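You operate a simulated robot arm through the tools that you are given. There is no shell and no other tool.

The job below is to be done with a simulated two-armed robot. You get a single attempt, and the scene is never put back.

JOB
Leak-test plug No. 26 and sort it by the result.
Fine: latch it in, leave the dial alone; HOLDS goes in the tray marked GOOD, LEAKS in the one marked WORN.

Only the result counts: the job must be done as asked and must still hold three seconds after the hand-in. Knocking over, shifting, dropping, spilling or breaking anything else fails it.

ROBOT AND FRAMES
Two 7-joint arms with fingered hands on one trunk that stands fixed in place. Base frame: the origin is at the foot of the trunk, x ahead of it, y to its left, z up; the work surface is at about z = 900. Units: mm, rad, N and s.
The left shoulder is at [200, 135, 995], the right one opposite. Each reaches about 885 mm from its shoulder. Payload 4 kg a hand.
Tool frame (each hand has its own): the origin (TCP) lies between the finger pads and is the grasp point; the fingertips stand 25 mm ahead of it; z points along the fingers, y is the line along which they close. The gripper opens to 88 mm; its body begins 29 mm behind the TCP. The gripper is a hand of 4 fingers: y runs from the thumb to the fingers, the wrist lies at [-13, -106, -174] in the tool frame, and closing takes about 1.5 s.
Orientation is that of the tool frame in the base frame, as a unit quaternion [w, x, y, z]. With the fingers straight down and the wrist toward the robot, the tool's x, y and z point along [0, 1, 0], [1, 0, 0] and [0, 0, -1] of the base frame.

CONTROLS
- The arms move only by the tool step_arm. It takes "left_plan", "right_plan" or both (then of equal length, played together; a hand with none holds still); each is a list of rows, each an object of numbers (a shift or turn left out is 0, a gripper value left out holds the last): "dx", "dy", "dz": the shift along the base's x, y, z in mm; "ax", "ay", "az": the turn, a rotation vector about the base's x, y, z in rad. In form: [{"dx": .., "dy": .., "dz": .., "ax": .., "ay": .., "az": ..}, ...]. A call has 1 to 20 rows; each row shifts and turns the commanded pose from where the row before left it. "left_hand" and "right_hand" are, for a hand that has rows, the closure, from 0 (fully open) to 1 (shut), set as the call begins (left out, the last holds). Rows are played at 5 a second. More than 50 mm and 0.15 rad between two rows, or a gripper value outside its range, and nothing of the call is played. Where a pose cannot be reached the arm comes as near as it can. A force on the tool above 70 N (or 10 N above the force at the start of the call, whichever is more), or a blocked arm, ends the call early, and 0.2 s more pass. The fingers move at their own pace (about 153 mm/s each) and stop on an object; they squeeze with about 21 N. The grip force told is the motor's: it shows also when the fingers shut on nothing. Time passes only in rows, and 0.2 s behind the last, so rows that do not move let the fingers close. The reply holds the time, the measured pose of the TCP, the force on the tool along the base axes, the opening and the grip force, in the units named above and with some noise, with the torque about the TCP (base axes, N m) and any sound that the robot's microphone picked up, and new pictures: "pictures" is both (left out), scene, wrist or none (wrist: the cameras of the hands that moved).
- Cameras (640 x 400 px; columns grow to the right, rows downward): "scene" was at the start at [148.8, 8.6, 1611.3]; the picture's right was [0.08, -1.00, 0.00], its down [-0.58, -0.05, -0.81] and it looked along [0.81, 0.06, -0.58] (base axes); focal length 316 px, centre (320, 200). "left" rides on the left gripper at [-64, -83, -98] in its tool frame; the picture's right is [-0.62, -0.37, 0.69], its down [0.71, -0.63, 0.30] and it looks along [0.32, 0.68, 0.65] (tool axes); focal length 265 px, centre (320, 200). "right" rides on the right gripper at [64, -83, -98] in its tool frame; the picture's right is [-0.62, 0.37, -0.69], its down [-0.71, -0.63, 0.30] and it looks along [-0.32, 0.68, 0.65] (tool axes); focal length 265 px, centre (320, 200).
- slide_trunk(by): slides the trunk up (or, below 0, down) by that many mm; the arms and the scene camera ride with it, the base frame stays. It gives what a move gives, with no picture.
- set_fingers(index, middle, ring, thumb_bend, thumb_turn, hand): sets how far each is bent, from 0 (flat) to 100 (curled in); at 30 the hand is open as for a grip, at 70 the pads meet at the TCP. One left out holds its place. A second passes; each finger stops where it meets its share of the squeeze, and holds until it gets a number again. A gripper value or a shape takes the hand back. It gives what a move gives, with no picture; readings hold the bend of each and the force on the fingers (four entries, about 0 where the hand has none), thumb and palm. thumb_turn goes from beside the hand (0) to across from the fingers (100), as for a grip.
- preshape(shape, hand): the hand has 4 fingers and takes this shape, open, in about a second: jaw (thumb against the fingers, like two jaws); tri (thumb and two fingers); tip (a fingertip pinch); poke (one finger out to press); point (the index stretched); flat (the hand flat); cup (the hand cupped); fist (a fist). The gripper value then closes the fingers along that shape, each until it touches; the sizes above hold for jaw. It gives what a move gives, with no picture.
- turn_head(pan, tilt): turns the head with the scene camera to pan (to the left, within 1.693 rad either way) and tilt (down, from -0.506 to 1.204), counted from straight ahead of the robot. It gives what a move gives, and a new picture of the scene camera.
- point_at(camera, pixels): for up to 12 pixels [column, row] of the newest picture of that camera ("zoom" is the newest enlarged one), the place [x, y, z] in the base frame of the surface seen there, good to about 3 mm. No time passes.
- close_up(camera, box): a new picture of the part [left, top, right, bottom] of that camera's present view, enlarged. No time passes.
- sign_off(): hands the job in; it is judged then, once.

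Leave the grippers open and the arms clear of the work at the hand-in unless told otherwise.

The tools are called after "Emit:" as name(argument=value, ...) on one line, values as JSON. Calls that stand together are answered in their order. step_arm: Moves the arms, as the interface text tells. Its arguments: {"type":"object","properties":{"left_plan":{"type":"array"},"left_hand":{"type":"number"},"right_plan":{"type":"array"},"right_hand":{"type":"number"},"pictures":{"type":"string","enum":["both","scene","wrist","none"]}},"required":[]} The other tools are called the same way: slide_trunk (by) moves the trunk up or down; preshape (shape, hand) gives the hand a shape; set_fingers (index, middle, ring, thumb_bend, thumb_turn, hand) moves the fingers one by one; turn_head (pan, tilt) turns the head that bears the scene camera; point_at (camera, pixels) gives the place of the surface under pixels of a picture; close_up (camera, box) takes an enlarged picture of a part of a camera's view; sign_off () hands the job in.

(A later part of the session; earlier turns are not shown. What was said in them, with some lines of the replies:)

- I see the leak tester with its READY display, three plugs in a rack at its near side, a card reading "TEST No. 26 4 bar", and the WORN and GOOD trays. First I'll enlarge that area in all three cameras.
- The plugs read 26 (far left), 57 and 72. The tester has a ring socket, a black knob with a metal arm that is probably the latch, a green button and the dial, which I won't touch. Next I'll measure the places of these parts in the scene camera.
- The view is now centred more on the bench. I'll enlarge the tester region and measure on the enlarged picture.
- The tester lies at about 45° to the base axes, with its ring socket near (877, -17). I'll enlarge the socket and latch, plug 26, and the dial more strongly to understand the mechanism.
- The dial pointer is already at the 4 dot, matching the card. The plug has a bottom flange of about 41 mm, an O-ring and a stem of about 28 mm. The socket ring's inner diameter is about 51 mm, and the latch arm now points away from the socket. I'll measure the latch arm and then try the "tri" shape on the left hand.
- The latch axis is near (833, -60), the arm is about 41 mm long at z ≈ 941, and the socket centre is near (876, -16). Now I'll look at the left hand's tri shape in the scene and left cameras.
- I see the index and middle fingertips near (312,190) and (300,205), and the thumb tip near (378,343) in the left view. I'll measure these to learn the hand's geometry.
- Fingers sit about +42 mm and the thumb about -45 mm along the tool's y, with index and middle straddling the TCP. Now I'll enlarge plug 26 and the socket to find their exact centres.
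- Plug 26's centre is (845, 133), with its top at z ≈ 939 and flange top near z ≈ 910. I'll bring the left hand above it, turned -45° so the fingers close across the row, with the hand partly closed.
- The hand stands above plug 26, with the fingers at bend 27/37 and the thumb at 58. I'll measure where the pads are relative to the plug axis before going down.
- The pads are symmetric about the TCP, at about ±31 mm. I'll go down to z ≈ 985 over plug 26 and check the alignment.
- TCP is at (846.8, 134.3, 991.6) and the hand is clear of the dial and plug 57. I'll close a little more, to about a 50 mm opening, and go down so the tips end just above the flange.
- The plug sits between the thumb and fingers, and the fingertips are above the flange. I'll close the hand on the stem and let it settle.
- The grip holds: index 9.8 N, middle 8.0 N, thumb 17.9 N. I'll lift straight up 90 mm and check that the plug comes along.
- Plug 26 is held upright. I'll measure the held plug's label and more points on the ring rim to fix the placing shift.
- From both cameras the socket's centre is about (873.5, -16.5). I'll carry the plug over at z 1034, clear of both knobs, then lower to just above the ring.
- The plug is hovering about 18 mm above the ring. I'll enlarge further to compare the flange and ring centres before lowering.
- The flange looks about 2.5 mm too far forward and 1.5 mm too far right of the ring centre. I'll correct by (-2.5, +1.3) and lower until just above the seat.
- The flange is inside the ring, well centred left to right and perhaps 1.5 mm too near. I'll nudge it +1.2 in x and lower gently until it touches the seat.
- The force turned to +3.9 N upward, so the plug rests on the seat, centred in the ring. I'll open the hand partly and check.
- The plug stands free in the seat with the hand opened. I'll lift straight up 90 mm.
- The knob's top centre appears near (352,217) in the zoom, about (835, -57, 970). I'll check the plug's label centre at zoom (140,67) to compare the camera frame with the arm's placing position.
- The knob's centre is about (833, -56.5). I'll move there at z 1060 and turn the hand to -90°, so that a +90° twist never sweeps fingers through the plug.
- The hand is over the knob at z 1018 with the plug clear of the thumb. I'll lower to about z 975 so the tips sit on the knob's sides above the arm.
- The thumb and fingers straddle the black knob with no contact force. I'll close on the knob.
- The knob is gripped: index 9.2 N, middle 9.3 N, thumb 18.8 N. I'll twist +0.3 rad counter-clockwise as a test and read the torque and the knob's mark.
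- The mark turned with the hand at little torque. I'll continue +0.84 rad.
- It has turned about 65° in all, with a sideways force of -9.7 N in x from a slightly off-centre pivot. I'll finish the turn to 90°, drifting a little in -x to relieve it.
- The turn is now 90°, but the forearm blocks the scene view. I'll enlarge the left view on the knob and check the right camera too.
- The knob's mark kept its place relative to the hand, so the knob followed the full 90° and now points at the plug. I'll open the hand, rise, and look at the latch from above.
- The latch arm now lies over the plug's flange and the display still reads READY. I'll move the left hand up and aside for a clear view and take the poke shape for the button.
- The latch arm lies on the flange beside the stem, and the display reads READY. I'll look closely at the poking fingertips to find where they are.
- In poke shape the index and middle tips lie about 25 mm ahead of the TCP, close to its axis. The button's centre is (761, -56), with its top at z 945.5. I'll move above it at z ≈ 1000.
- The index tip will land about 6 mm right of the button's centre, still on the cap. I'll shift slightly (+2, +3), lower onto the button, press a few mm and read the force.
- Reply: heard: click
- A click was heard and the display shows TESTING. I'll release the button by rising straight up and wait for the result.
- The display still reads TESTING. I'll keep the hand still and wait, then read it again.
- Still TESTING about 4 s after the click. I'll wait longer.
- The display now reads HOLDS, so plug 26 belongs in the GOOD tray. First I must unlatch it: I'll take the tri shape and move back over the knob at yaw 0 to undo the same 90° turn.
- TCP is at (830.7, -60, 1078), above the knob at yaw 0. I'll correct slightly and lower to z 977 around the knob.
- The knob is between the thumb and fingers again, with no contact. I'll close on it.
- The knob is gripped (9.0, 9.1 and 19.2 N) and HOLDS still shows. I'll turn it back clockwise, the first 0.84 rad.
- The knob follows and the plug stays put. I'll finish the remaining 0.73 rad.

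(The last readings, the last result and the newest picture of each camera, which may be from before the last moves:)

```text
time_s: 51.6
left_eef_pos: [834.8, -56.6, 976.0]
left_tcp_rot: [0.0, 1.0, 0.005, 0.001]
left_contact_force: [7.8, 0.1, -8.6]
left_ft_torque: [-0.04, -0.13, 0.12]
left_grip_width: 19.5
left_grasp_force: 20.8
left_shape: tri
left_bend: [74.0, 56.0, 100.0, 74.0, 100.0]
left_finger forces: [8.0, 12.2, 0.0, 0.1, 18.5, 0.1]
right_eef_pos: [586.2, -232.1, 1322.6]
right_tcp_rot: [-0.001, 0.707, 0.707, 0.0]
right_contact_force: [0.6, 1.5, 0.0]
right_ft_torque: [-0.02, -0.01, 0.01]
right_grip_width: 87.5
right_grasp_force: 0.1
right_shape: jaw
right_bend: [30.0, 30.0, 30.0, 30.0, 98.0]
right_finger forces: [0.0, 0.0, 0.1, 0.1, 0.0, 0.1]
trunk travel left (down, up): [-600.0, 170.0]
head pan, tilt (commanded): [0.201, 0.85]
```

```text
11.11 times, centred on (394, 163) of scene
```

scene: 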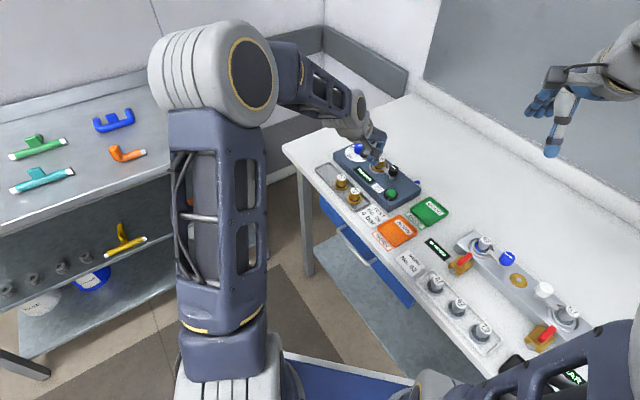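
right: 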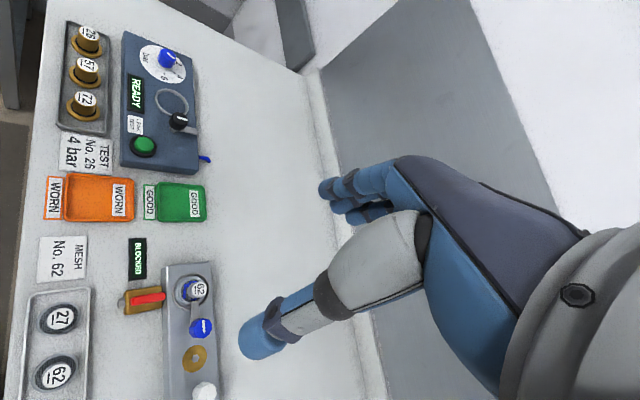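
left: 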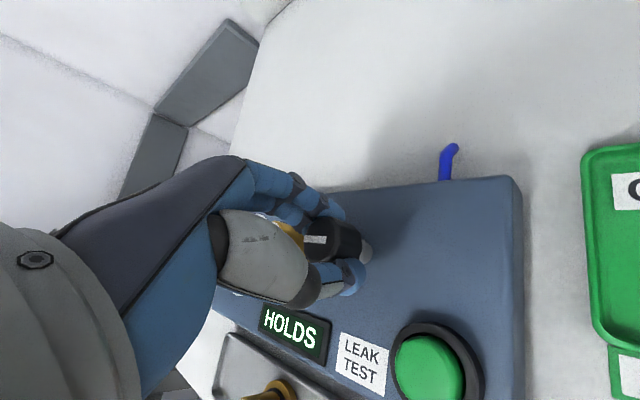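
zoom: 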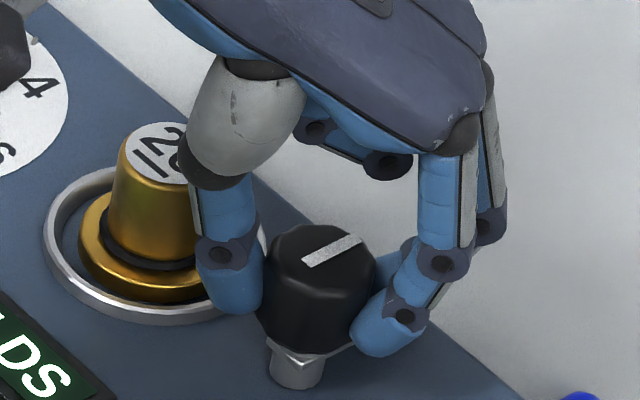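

The mark is back at its original direction. I'll open the hand and rise.

Emit:
step_arm(left_plan=[{}, {}, {}, {}, {}, {"dz": 10}, {"dz": 20}, {"dz": 25}, {"dz": 28}, {}], left_hand=0.4, pictures="wrist")

Emit:
close_up(camera="scene", box=[350, 140, 430, 200])

```text
time_s: 53.9
left_eef_pos: [832.8, -57.2, 1062.4]
left_tcp_rot: [0.0, 1.0, 0.006, 0.0]
left_contact_force: [0.1, -0.4, 0.3]
left_ft_torque: [0.01, 0.0, -0.01]
left_grip_width: 52.7
left_grasp_force: 0.0
left_shape: tri
left_bend: [74.0, 41.0, 99.0, 65.0, 100.0]
left_finger forces: [0.0, 0.0, 0.0, 0.0, 0.0, 0.1]
right_eef_pos: [586.0, -231.0, 1321.9]
right_tcp_rot: [0.0, 0.708, 0.707, 0.0]
right_contact_force: [-0.7, 0.2, -0.5]
right_ft_torque: [-0.01, 0.0, -0.03]
right_grip_width: 87.6
right_grasp_force: 0.1
right_shape: jaw
right_bend: [30.0, 30.0, 30.0, 30.0, 98.0]
right_finger forces: [0.1, 0.1, 0.0, 0.0, 0.0, 0.0]
trunk travel left (down, up): [-600.0, 170.0]
head pan, tilt (commanded): [0.201, 0.85]
```

left: 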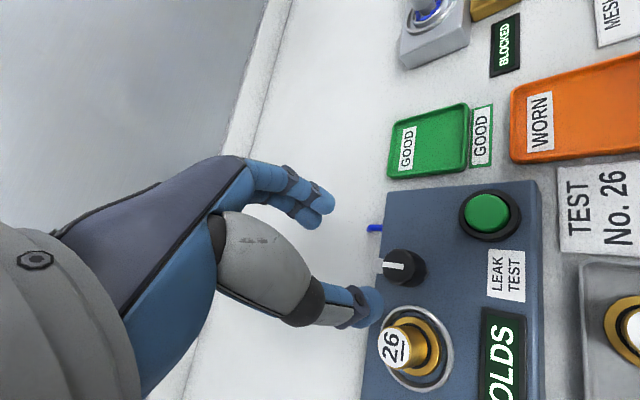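

```text
6.67 times, centred on (390, 170) of scene
```

zoom: 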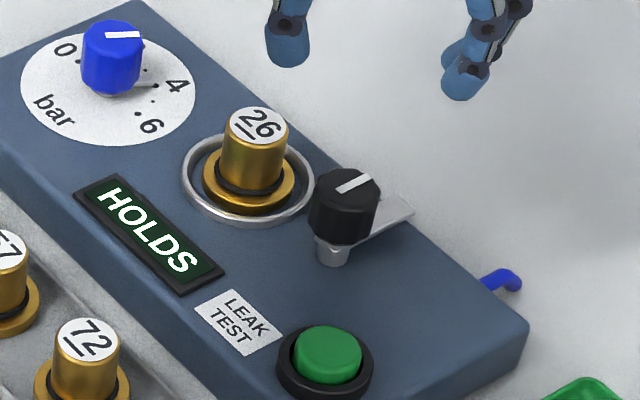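

The latch is open again, the plug stands in the seat, and the display shows HOLDS. I'll return over the plug at yaw -45° and come down to z 990 first.

Emit:
step_arm(left_plan=[{"dx": 6.8, "dy": 7, "az": 0.13}, {"dx": 6.8, "dy": 7, "az": 0.13}, {"dx": 6.8, "dy": 7, "az": 0.13}, {"dx": 6.8, "dy": 7, "az": 0.13}, {"dx": 6.8, "dy": 7, "az": 0.13}, {"dx": 6.7, "dy": 6.8, "az": 0.125}, {"dz": -25}, {"dz": -25}, {"dz": -15}, {}], pictures="wrist")

Emit:
close_up(camera="scene", box=[350, 130, 430, 190])

```text
time_s: 56.0
left_eef_pos: [874.1, -15.9, 995.1]
left_tcp_rot: [0.0, 0.923, 0.384, -0.001]
left_contact_force: [-0.8, -0.4, 0.3]
left_ft_torque: [0.01, -0.04, 0.02]
left_grip_width: 52.4
left_grasp_force: 0.0
left_shape: tri
left_bend: [74.0, 41.0, 99.0, 65.0, 100.0]
left_finger forces: [0.0, 0.0, 0.1, 0.0, 0.0, 0.1]
right_eef_pos: [584.9, -232.0, 1321.6]
right_tcp_rot: [0.0, 0.707, 0.707, 0.0]
right_contact_force: [0.2, -0.5, 0.1]
right_ft_torque: [0.0, 0.0, -0.01]
right_grip_width: 87.6
right_grasp_force: 0.0
right_shape: jaw
right_bend: [30.0, 30.0, 30.0, 30.0, 98.0]
right_finger forces: [0.0, 0.1, 0.1, 0.0, 0.0, 0.0]
trunk travel left (down, up): [-600.0, 170.0]
head pan, tilt (commanded): [0.201, 0.85]
```

left: 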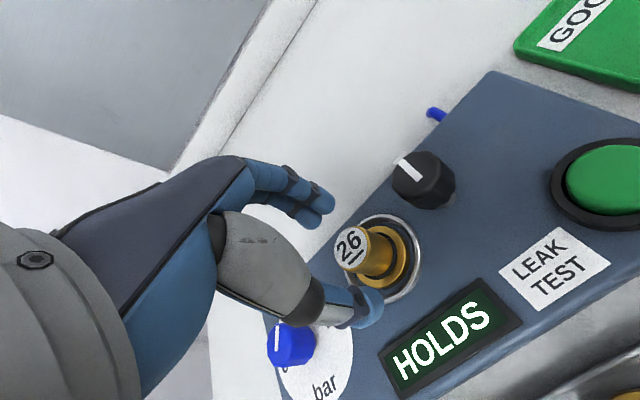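

```text
6.67 times, centred on (390, 160) of scene
```

zoom: 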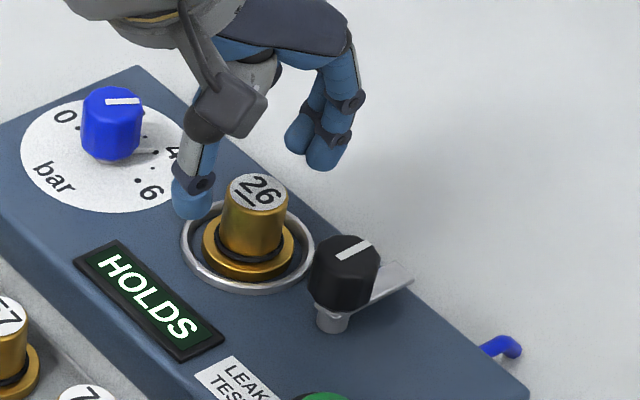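

The hand is centred over plug 26 at z 995. I'll lower 25.5 mm to the same grasp height and close.

Emit:
step_arm(left_plan=[{"dz": -10}, {"dz": -9}, {"dz": -6}, {}], pictures="none")

Emit:
step_arm(left_plan=[{}, {}, {}, {}, {}, {}, {}, {}], left_hand=1.0, pictures="wrist")

Emit:
close_up(camera="scene", box=[350, 130, 430, 190])

```text
time_s: 57.0
left_eef_pos: [873.2, -15.7, 970.0]
left_tcp_rot: [0.001, 0.924, 0.383, 0.0]
left_contact_force: [-0.5, -0.8, 0.3]
left_ft_torque: [0.03, -0.02, -0.03]
left_grip_width: 52.4
left_grasp_force: 0.0
left_shape: tri
left_bend: [74.0, 41.0, 99.0, 65.0, 100.0]
left_finger forces: [0.0, 0.1, 0.0, 0.0, 0.0, 0.0]
right_eef_pos: [586.6, -231.6, 1321.4]
right_tcp_rot: [0.0, 0.707, 0.707, 0.0]
right_contact_force: [1.0, 0.2, 0.4]
right_ft_torque: [0.0, 0.0, 0.01]
right_grip_width: 87.7
right_grasp_force: 0.0
right_shape: jaw
right_bend: [30.0, 30.0, 30.0, 30.0, 98.0]
right_finger forces: [0.1, 0.0, 0.1, 0.0, 0.0, 0.0]
trunk travel left (down, up): [-600.0, 170.0]
head pan, tilt (commanded): [0.201, 0.85]
```

```text
time_s: 58.9
left_eef_pos: [872.9, -16.1, 969.2]
left_tcp_rot: [0.0, 0.923, 0.384, 0.001]
left_contact_force: [-1.0, -1.3, -0.1]
left_ft_torque: [-0.01, 0.0, 0.01]
left_grip_width: 20.6
left_grasp_force: 21.5
left_shape: tri
left_bend: [74.0, 57.0, 100.0, 75.0, 100.0]
left_finger forces: [9.7, 8.1, 0.0, 0.0, 18.1, 0.0]
right_eef_pos: [585.4, -231.0, 1321.6]
right_tcp_rot: [0.0, 0.708, 0.707, 0.0]
right_contact_force: [0.1, 0.0, -0.4]
right_ft_torque: [0.0, 0.01, 0.0]
right_grip_width: 87.4
right_grasp_force: 0.1
right_shape: jaw
right_bend: [30.0, 30.0, 30.0, 30.0, 98.0]
right_finger forces: [0.0, 0.0, 0.0, 0.0, 0.0, 0.1]
trunk travel left (down, up): [-600.0, 170.0]
head pan, tilt (commanded): [0.201, 0.85]
```

left: 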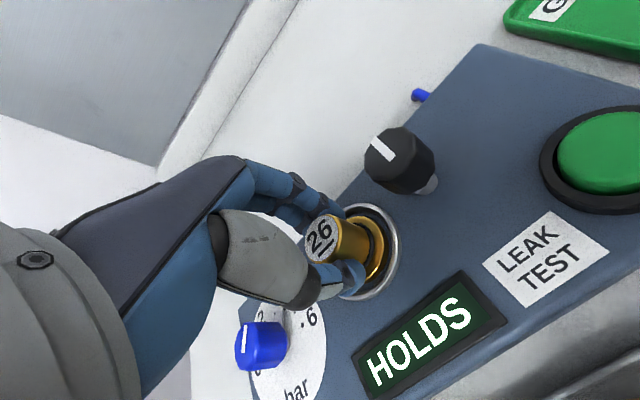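

```text
6.67 times, centred on (390, 160) of scene
```

zoom: 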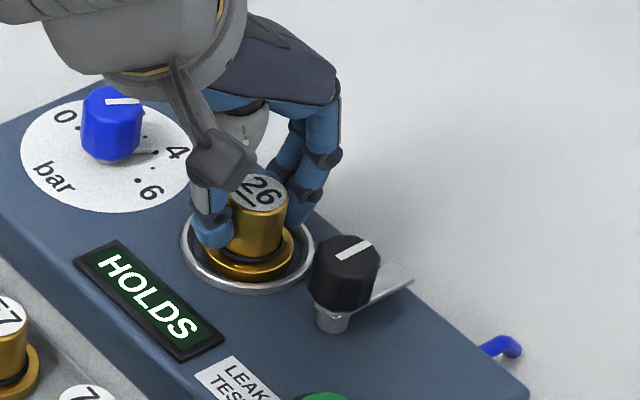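

The plug is gripped again (9.7, 8.1 and 18.1 N). I'll lift it straight out of the seat by 75 mm and check.

Emit:
step_arm(left_plan=[{"dz": 6}, {"dz": 14}, {"dz": 25}, {"dz": 30}, {}], pictures="wrist")

Emit:
close_up(camera="scene", box=[350, 130, 480, 230])

Emit:
point_at(camera="zoom", pixels=[[405, 315], [330, 312], [410, 280], [480, 310], [400, 365], [395, 340], [365, 315], [440, 325], [410, 300], [380, 285], [460, 295], [345, 335]])

```text
time_s: 60.0
left_eef_pos: [873.4, -14.9, 1045.0]
left_tcp_rot: [0.0, 0.924, 0.383, 0.0]
left_contact_force: [0.0, 0.7, -2.5]
left_ft_torque: [0.03, -0.01, -0.04]
left_grip_width: 20.6
left_grasp_force: 20.7
left_shape: tri
left_bend: [74.0, 57.0, 100.0, 75.0, 100.0]
left_finger forces: [9.7, 8.0, 0.0, 0.1, 18.0, 0.0]
right_eef_pos: [585.4, -231.6, 1320.4]
right_tcp_rot: [0.0, 0.707, 0.707, 0.0]
right_contact_force: [-0.3, -1.1, 0.5]
right_ft_torque: [0.0, -0.01, 0.0]
right_grip_width: 87.8
right_grasp_force: 0.1
right_shape: jaw
right_bend: [30.0, 30.0, 30.0, 30.0, 98.0]
right_finger forces: [0.0, 0.0, 0.0, 0.0, 0.0, 0.0]
trunk travel left (down, up): [-600.0, 170.0]
head pan, tilt (commanded): [0.201, 0.85]
```

left: 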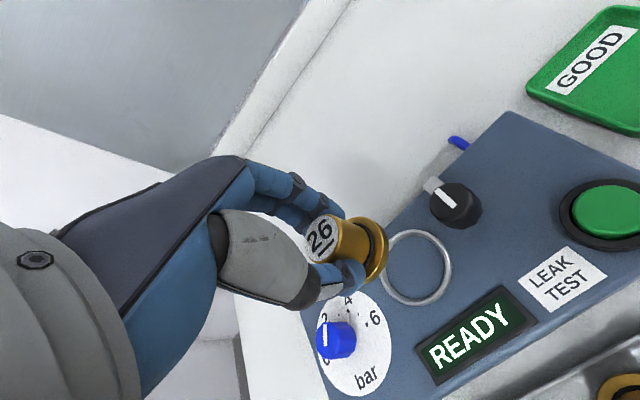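

```text
4.00 times, centred on (415, 180) of scene
```

zoom: 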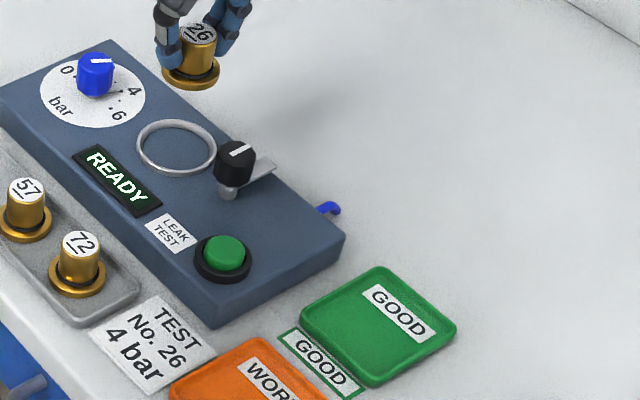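

```text
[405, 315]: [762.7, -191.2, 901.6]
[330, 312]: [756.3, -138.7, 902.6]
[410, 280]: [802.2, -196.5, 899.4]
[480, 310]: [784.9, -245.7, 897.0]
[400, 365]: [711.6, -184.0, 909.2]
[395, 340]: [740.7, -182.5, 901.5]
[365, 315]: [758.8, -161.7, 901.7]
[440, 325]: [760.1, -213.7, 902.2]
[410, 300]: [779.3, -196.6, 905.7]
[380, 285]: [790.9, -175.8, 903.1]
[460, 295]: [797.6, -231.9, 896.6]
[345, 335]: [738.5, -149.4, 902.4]
```

Plug 26 is out and held upright, and the display is back to READY with the dial still at 4. The GOOD tray's centre is about (753, -172.5) with its floor at z 902. I'll carry the plug there and lower partway.

Emit:
step_arm(left_plan=[{"dx": -10, "dy": -13}, {"dx": -22, "dy": -29}, {"dx": -24, "dy": -31}, {"dx": -24, "dy": -31}, {"dx": -22, "dy": -29}, {"dx": -13, "dy": -17}, {"dx": -5, "dy": -7}, {"dz": -20}, {"dz": -25}, {"dz": -20}, {}], pictures="both")

Emit:
close_up(camera="scene", box=[390, 170, 470, 230])

```text
time_s: 62.5
left_eef_pos: [755.0, -172.4, 977.3]
left_tcp_rot: [0.0, 0.924, 0.383, 0.0]
left_contact_force: [-0.7, 0.6, -1.9]
left_ft_torque: [0.01, 0.01, 0.0]
left_grip_width: 20.6
left_grasp_force: 20.5
left_shape: tri
left_bend: [74.0, 57.0, 100.0, 75.0, 100.0]
left_finger forces: [9.8, 8.3, 0.0, 0.0, 17.7, 0.0]
right_eef_pos: [586.0, -230.9, 1322.7]
right_tcp_rot: [0.0, 0.706, 0.708, 0.001]
right_contact_force: [0.0, -0.8, -0.8]
right_ft_torque: [0.01, 0.0, 0.0]
right_grip_width: 87.7
right_grasp_force: 0.0
right_shape: jaw
right_bend: [30.0, 30.0, 30.0, 30.0, 98.0]
right_finger forces: [0.0, 0.0, 0.0, 0.0, 0.1, 0.0]
trunk travel left (down, up): [-600.0, 170.0]
head pan, tilt (commanded): [0.201, 0.85]
```

scene: 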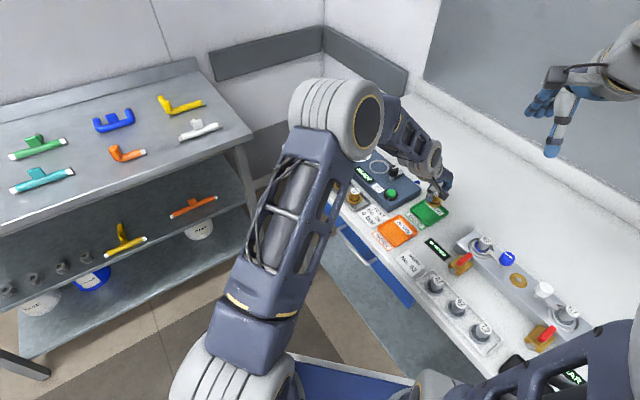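
left: 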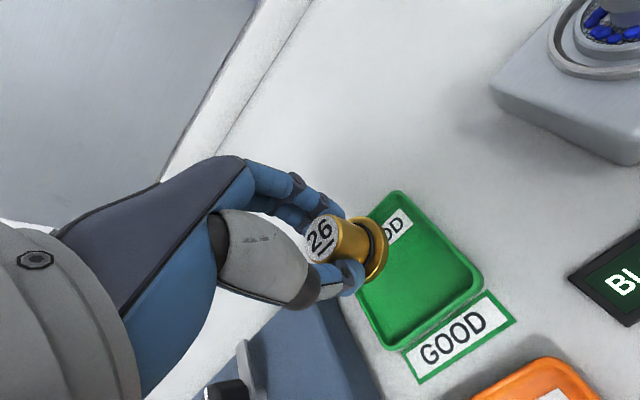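

```text
6.67 times, centred on (430, 200) of scene
```

zoom: 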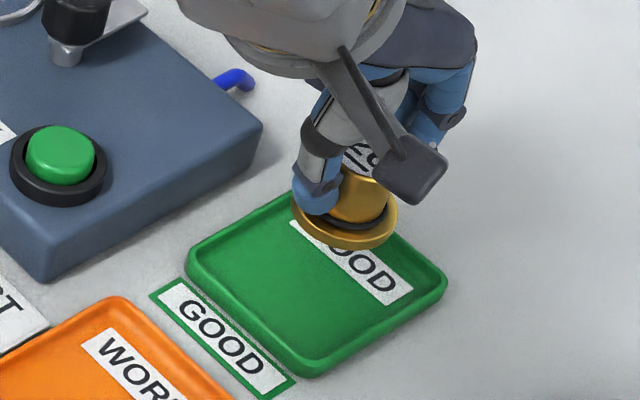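

The plug is about 37 mm above the tray floor and its projected landing spot is the tray's middle. I'll lower it gently until it touches.

Emit:
step_arm(left_plan=[{"dz": -12}, {"dz": -10}, {"dz": -8}, {"dz": -3}, {"dz": -1.5}, {}], pictures="none")

Emit:
close_up(camera="scene", box=[390, 170, 470, 230])

```text
time_s: 63.9
left_eef_pos: [753.6, -173.8, 944.8]
left_tcp_rot: [0.001, 0.923, 0.384, 0.0]
left_contact_force: [0.4, -0.4, -2.3]
left_ft_torque: [-0.02, -0.01, 0.01]
left_grip_width: 20.4
left_grasp_force: 21.3
left_shape: tri
left_bend: [74.0, 57.0, 100.0, 75.0, 100.0]
left_finger forces: [9.7, 8.2, 0.0, 0.0, 17.7, 0.0]
right_eef_pos: [585.5, -230.3, 1321.7]
right_tcp_rot: [0.0, 0.707, 0.708, 0.001]
right_contact_force: [-0.2, 0.7, -0.6]
right_ft_torque: [-0.01, 0.01, -0.05]
right_grip_width: 87.7
right_grasp_force: 0.0
right_shape: jaw
right_bend: [30.0, 30.0, 30.0, 30.0, 98.0]
right_finger forces: [0.0, 0.1, 0.0, 0.0, 0.0, 0.0]
trunk travel left (down, up): [-600.0, 170.0]
head pan, tilt (commanded): [0.201, 0.85]
```

```text
6.67 times, centred on (430, 200) of scene
```

zoom: 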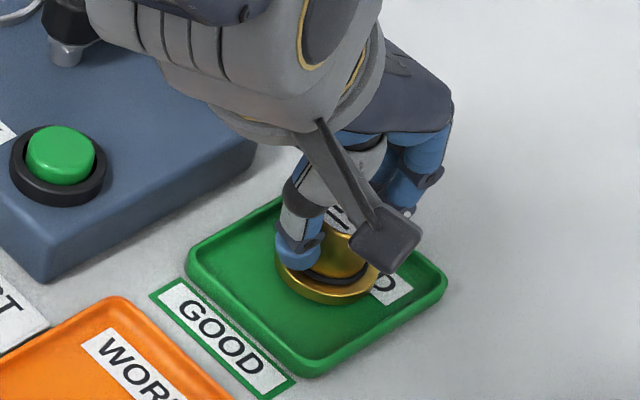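

The force is still -2.3 N, the plug's weight, so it isn't touching yet. I'll lower in 1 mm steps.

Emit:
step_arm(left_plan=[{"dz": -1}, {"dz": -0.8}, {}], pictures="none")

```text
time_s: 64.7
left_eef_pos: [754.8, -172.1, 942.8]
left_tcp_rot: [0.0, 0.924, 0.383, 0.0]
left_contact_force: [0.8, 0.0, -1.4]
left_ft_torque: [0.02, -0.02, 0.03]
left_grip_width: 20.2
left_grasp_force: 20.3
left_shape: tri
left_bend: [74.0, 57.0, 100.0, 75.0, 100.0]
left_finger forces: [10.1, 7.8, 0.1, 0.0, 17.8, 0.1]
right_eef_pos: [585.9, -230.8, 1321.0]
right_tcp_rot: [0.001, 0.707, 0.707, -0.001]
right_contact_force: [-0.7, 0.7, -0.6]
right_ft_torque: [-0.05, -0.04, 0.0]
right_grip_width: 87.6
right_grasp_force: 0.0
right_shape: jaw
right_bend: [30.0, 30.0, 30.0, 30.0, 98.0]
right_finger forces: [0.0, 0.1, 0.1, 0.0, 0.0, 0.1]
trunk travel left (down, up): [-600.0, 170.0]
head pan, tilt (commanded): [0.201, 0.85]
```

Still about -1.4 N. I'll keep lowering in sub-millimetre steps.

Emit:
step_arm(left_plan=[{"dz": -0.8}, {"dz": -0.7}, {}], pictures="none")

Emit:
close_up(camera="scene", box=[412, 185, 452, 215])

```text
time_s: 65.5
left_eef_pos: [754.0, -173.6, 941.6]
left_tcp_rot: [0.0, 0.924, 0.383, 0.0]
left_contact_force: [0.4, 1.2, 4.3]
left_ft_torque: [0.02, -0.02, 0.0]
left_grip_width: 20.2
left_grasp_force: 21.1
left_shape: tri
left_bend: [74.0, 57.0, 100.0, 75.0, 100.0]
left_finger forces: [10.0, 8.8, 0.0, 0.1, 19.0, 0.0]
right_eef_pos: [585.1, -230.3, 1321.9]
right_tcp_rot: [0.0, 0.707, 0.707, 0.0]
right_contact_force: [0.0, -0.3, 0.6]
right_ft_torque: [-0.02, 0.03, 0.0]
right_grip_width: 87.5
right_grasp_force: 0.1
right_shape: jaw
right_bend: [30.0, 30.0, 30.0, 30.0, 98.0]
right_finger forces: [0.0, 0.0, 0.0, 0.1, 0.0, 0.0]
trunk travel left (down, up): [-600.0, 170.0]
head pan, tilt (commanded): [0.201, 0.85]
```

```text
13.33 times, centred on (432, 200) of scene
```

zoom: 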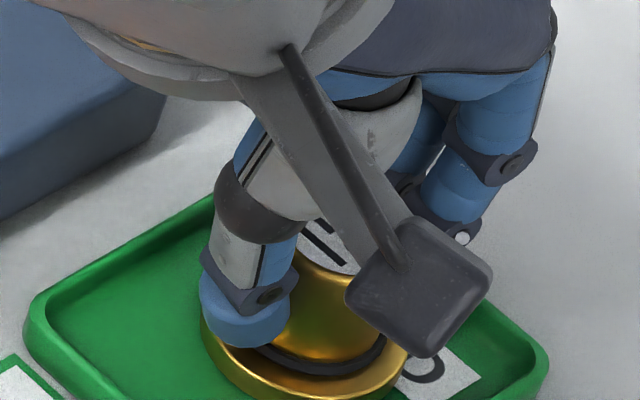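

The force turned to +4.3 N, so the plug is resting on the tray floor. I'll open the hand and, after it has opened, rise straight up.

Emit:
step_arm(left_plan=[{}, {}, {}, {}, {}, {}], left_hand=0.4, pictures="wrist")

Emit:
close_up(camera="scene", box=[390, 170, 470, 230])

```text
time_s: 66.8
left_eef_pos: [753.9, -172.9, 941.9]
left_tcp_rot: [0.001, 0.924, 0.383, 0.0]
left_contact_force: [-0.6, 0.3, 0.2]
left_ft_torque: [0.0, 0.02, 0.03]
left_grip_width: 52.5
left_grasp_force: 0.1
left_shape: tri
left_bend: [74.0, 41.0, 99.0, 65.0, 100.0]
left_finger forces: [0.0, 0.1, 0.1, 0.0, 0.0, 0.0]
right_eef_pos: [586.0, -232.3, 1321.3]
right_tcp_rot: [-0.001, 0.707, 0.707, 0.001]
right_contact_force: [-0.9, 0.0, -0.3]
right_ft_torque: [-0.01, 0.02, -0.02]
right_grip_width: 87.3
right_grasp_force: 0.0
right_shape: jaw
right_bend: [30.0, 30.0, 30.0, 30.0, 98.0]
right_finger forces: [0.1, 0.1, 0.1, 0.0, 0.0, 0.1]
trunk travel left (down, up): [-600.0, 170.0]
head pan, tilt (commanded): [0.201, 0.85]
```

left: 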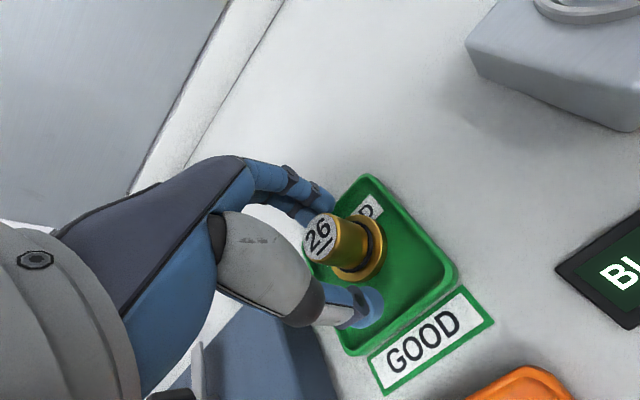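

```text
6.67 times, centred on (430, 200) of scene
```

zoom: 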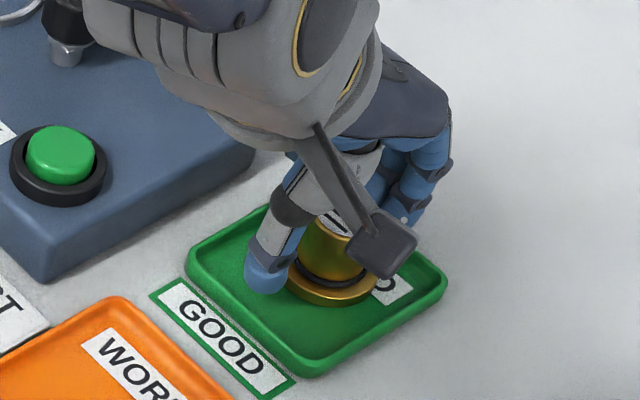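

The plug stands free in the GOOD tray. I'll rise straight up 140 mm, then draw the arm back toward its start position.

Emit:
step_arm(left_plan=[{"dz": 8}, {"dz": 16}, {"dz": 28}, {"dz": 35}, {"dz": 40}, {"dz": 30}, {"dx": -15, "dy": 40, "dz": 15, "az": 0.08}, {"dx": -15, "dy": 40, "dz": 15, "az": 0.08}, {"dx": -15, "dy": 40, "dz": 15, "az": 0.08}, {"dx": -15, "dy": 42, "dz": 15, "az": 0.08}, {"dx": -15, "dy": 42, "dz": 15, "az": 0.08}, {"dx": -15, "dy": 42, "dz": 15, "az": 0.08}, {"dx": -15, "dy": 42, "dz": 15, "az": 0.08}, {"dx": -15, "dy": 40, "dz": 15, "az": 0.08}, {"dx": -15, "dy": 40, "dz": 15, "az": 0.08}, {"dx": -15, "dy": 35, "dz": 15, "az": 0.06}, {}], pictures="both")

Emit:
close_up(camera="scene", box=[300, 130, 480, 250])

```text
time_s: 70.5
left_eef_pos: [600.7, 231.1, 1247.9]
left_tcp_rot: [0.0, 0.708, 0.706, 0.001]
left_contact_force: [0.0, -0.4, 0.5]
left_ft_torque: [-0.01, 0.01, -0.02]
left_grip_width: 52.3
left_grasp_force: 0.1
left_shape: tri
left_bend: [74.0, 41.0, 99.0, 65.0, 100.0]
left_finger forces: [0.1, 0.0, 0.0, 0.1, 0.0, 0.1]
right_eef_pos: [585.9, -232.2, 1322.7]
right_tcp_rot: [0.0, 0.707, 0.707, 0.0]
right_contact_force: [0.1, 0.3, 0.0]
right_ft_torque: [-0.01, -0.03, 0.01]
right_grip_width: 87.5
right_grasp_force: 0.0
right_shape: jaw
right_bend: [30.0, 30.0, 30.0, 30.0, 98.0]
right_finger forces: [0.1, 0.0, 0.1, 0.0, 0.0, 0.1]
trunk travel left (down, up): [-600.0, 170.0]
head pan, tilt (commanded): [0.201, 0.85]
```

scene: 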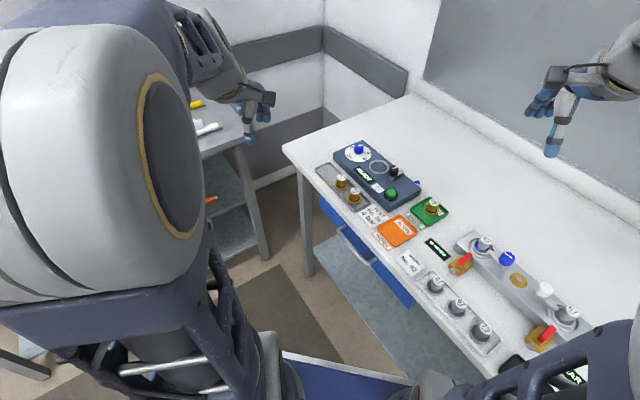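
left: 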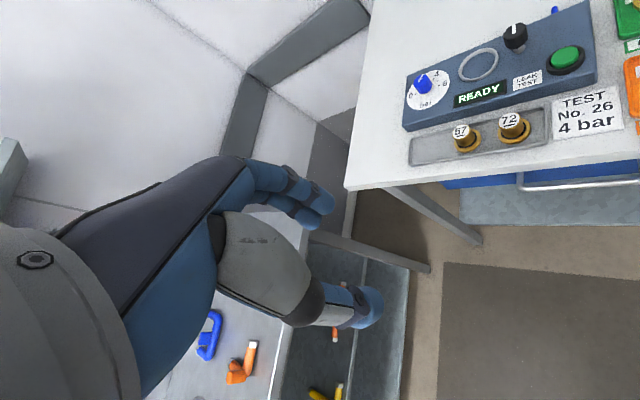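

```text
3.33 times, centred on (390, 190) of scene
```

zoom: 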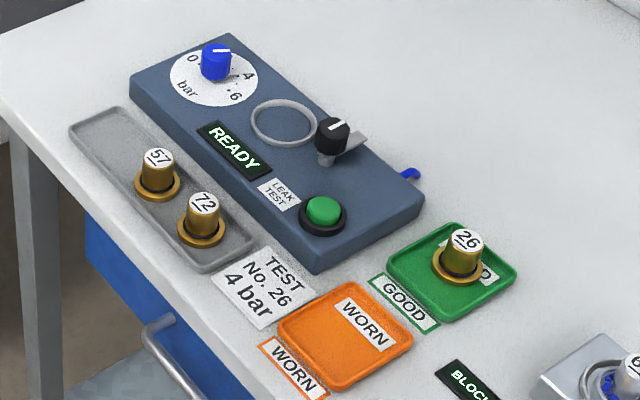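

Plug 26 stands upright in the GOOD tray, the dial is unchanged at 4, the display reads READY, and plugs 57 and 72 haven't moved. I'll return the left hand to its open jaw shape.

Emit:
preshape(hand="left", shape="jaw")

Emit:
close_up(camera="scene", box=[400, 180, 464, 228])

Emit:
close_up(camera="scene", box=[340, 136, 380, 161])

```text
time_s: 71.3
left_eef_pos: [602.0, 233.1, 1248.5]
left_tcp_rot: [0.0, 0.709, 0.705, -0.001]
left_contact_force: [-0.1, -1.1, -0.1]
left_ft_torque: [0.0, -0.01, 0.02]
left_grip_width: 88.1
left_grasp_force: 0.0
left_shape: jaw
left_bend: [30.0, 30.0, 30.0, 30.0, 98.0]
left_finger forces: [0.1, 0.1, 0.0, 0.0, 0.0, 0.0]
right_eef_pos: [585.4, -232.7, 1321.5]
right_tcp_rot: [-0.001, 0.707, 0.707, 0.0]
right_contact_force: [0.2, -0.4, -0.4]
right_ft_torque: [0.02, -0.01, -0.01]
right_grip_width: 87.8
right_grasp_force: 0.0
right_shape: jaw
right_bend: [30.0, 30.0, 30.0, 30.0, 98.0]
right_finger forces: [0.0, 0.0, 0.0, 0.1, 0.0, 0.1]
trunk travel left (down, up): [-600.0, 170.0]
head pan, tilt (commanded): [0.201, 0.85]
```

```text
8.33 times, centred on (432, 204) of scene
```

zoom: 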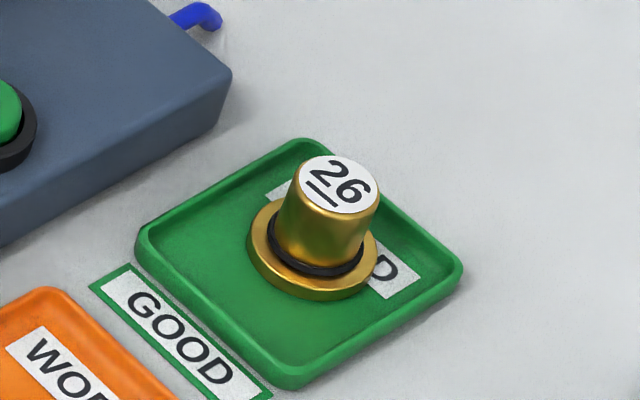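

```text
16.00 times, centred on (360, 148) of scene
```

zoom: 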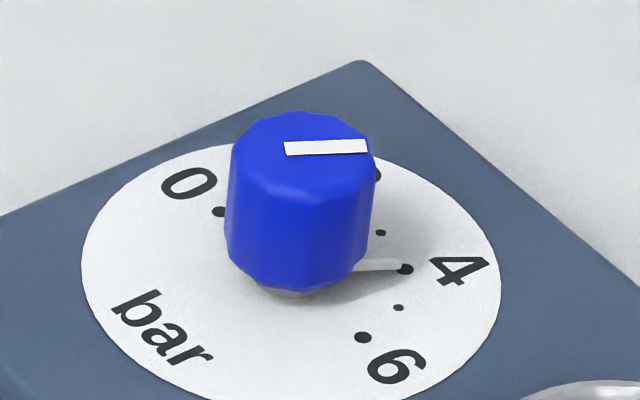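

Plug 26 tested HOLDS and rests flat inside the GOOD tray. The dial is untouched at 4, both hands are open and the arms are clear, so I'm handing the job in.

Emit:
sign_off()

```text
The job is handed in.
```

I leak-tested plug No. 26: the tester read **HOLDS**, so I put it in the **GOOD** tray. It is standing upright on the tray floor.

- **Test:** I latched the plug into the seat, and one press of the button started the test. The dial was already at 4 bar, matching the card, and I left it alone.
- **After the test:** I turned the latch back to its starting position, and the tester shows READY again.
- **Everything else:** plugs 57 and 72 are still in the rack, and I saw nothing knocked or shifted in the last pictures. Both hands are open and the arms are clear of the bench.

The job is handed in, but no verdict came back.
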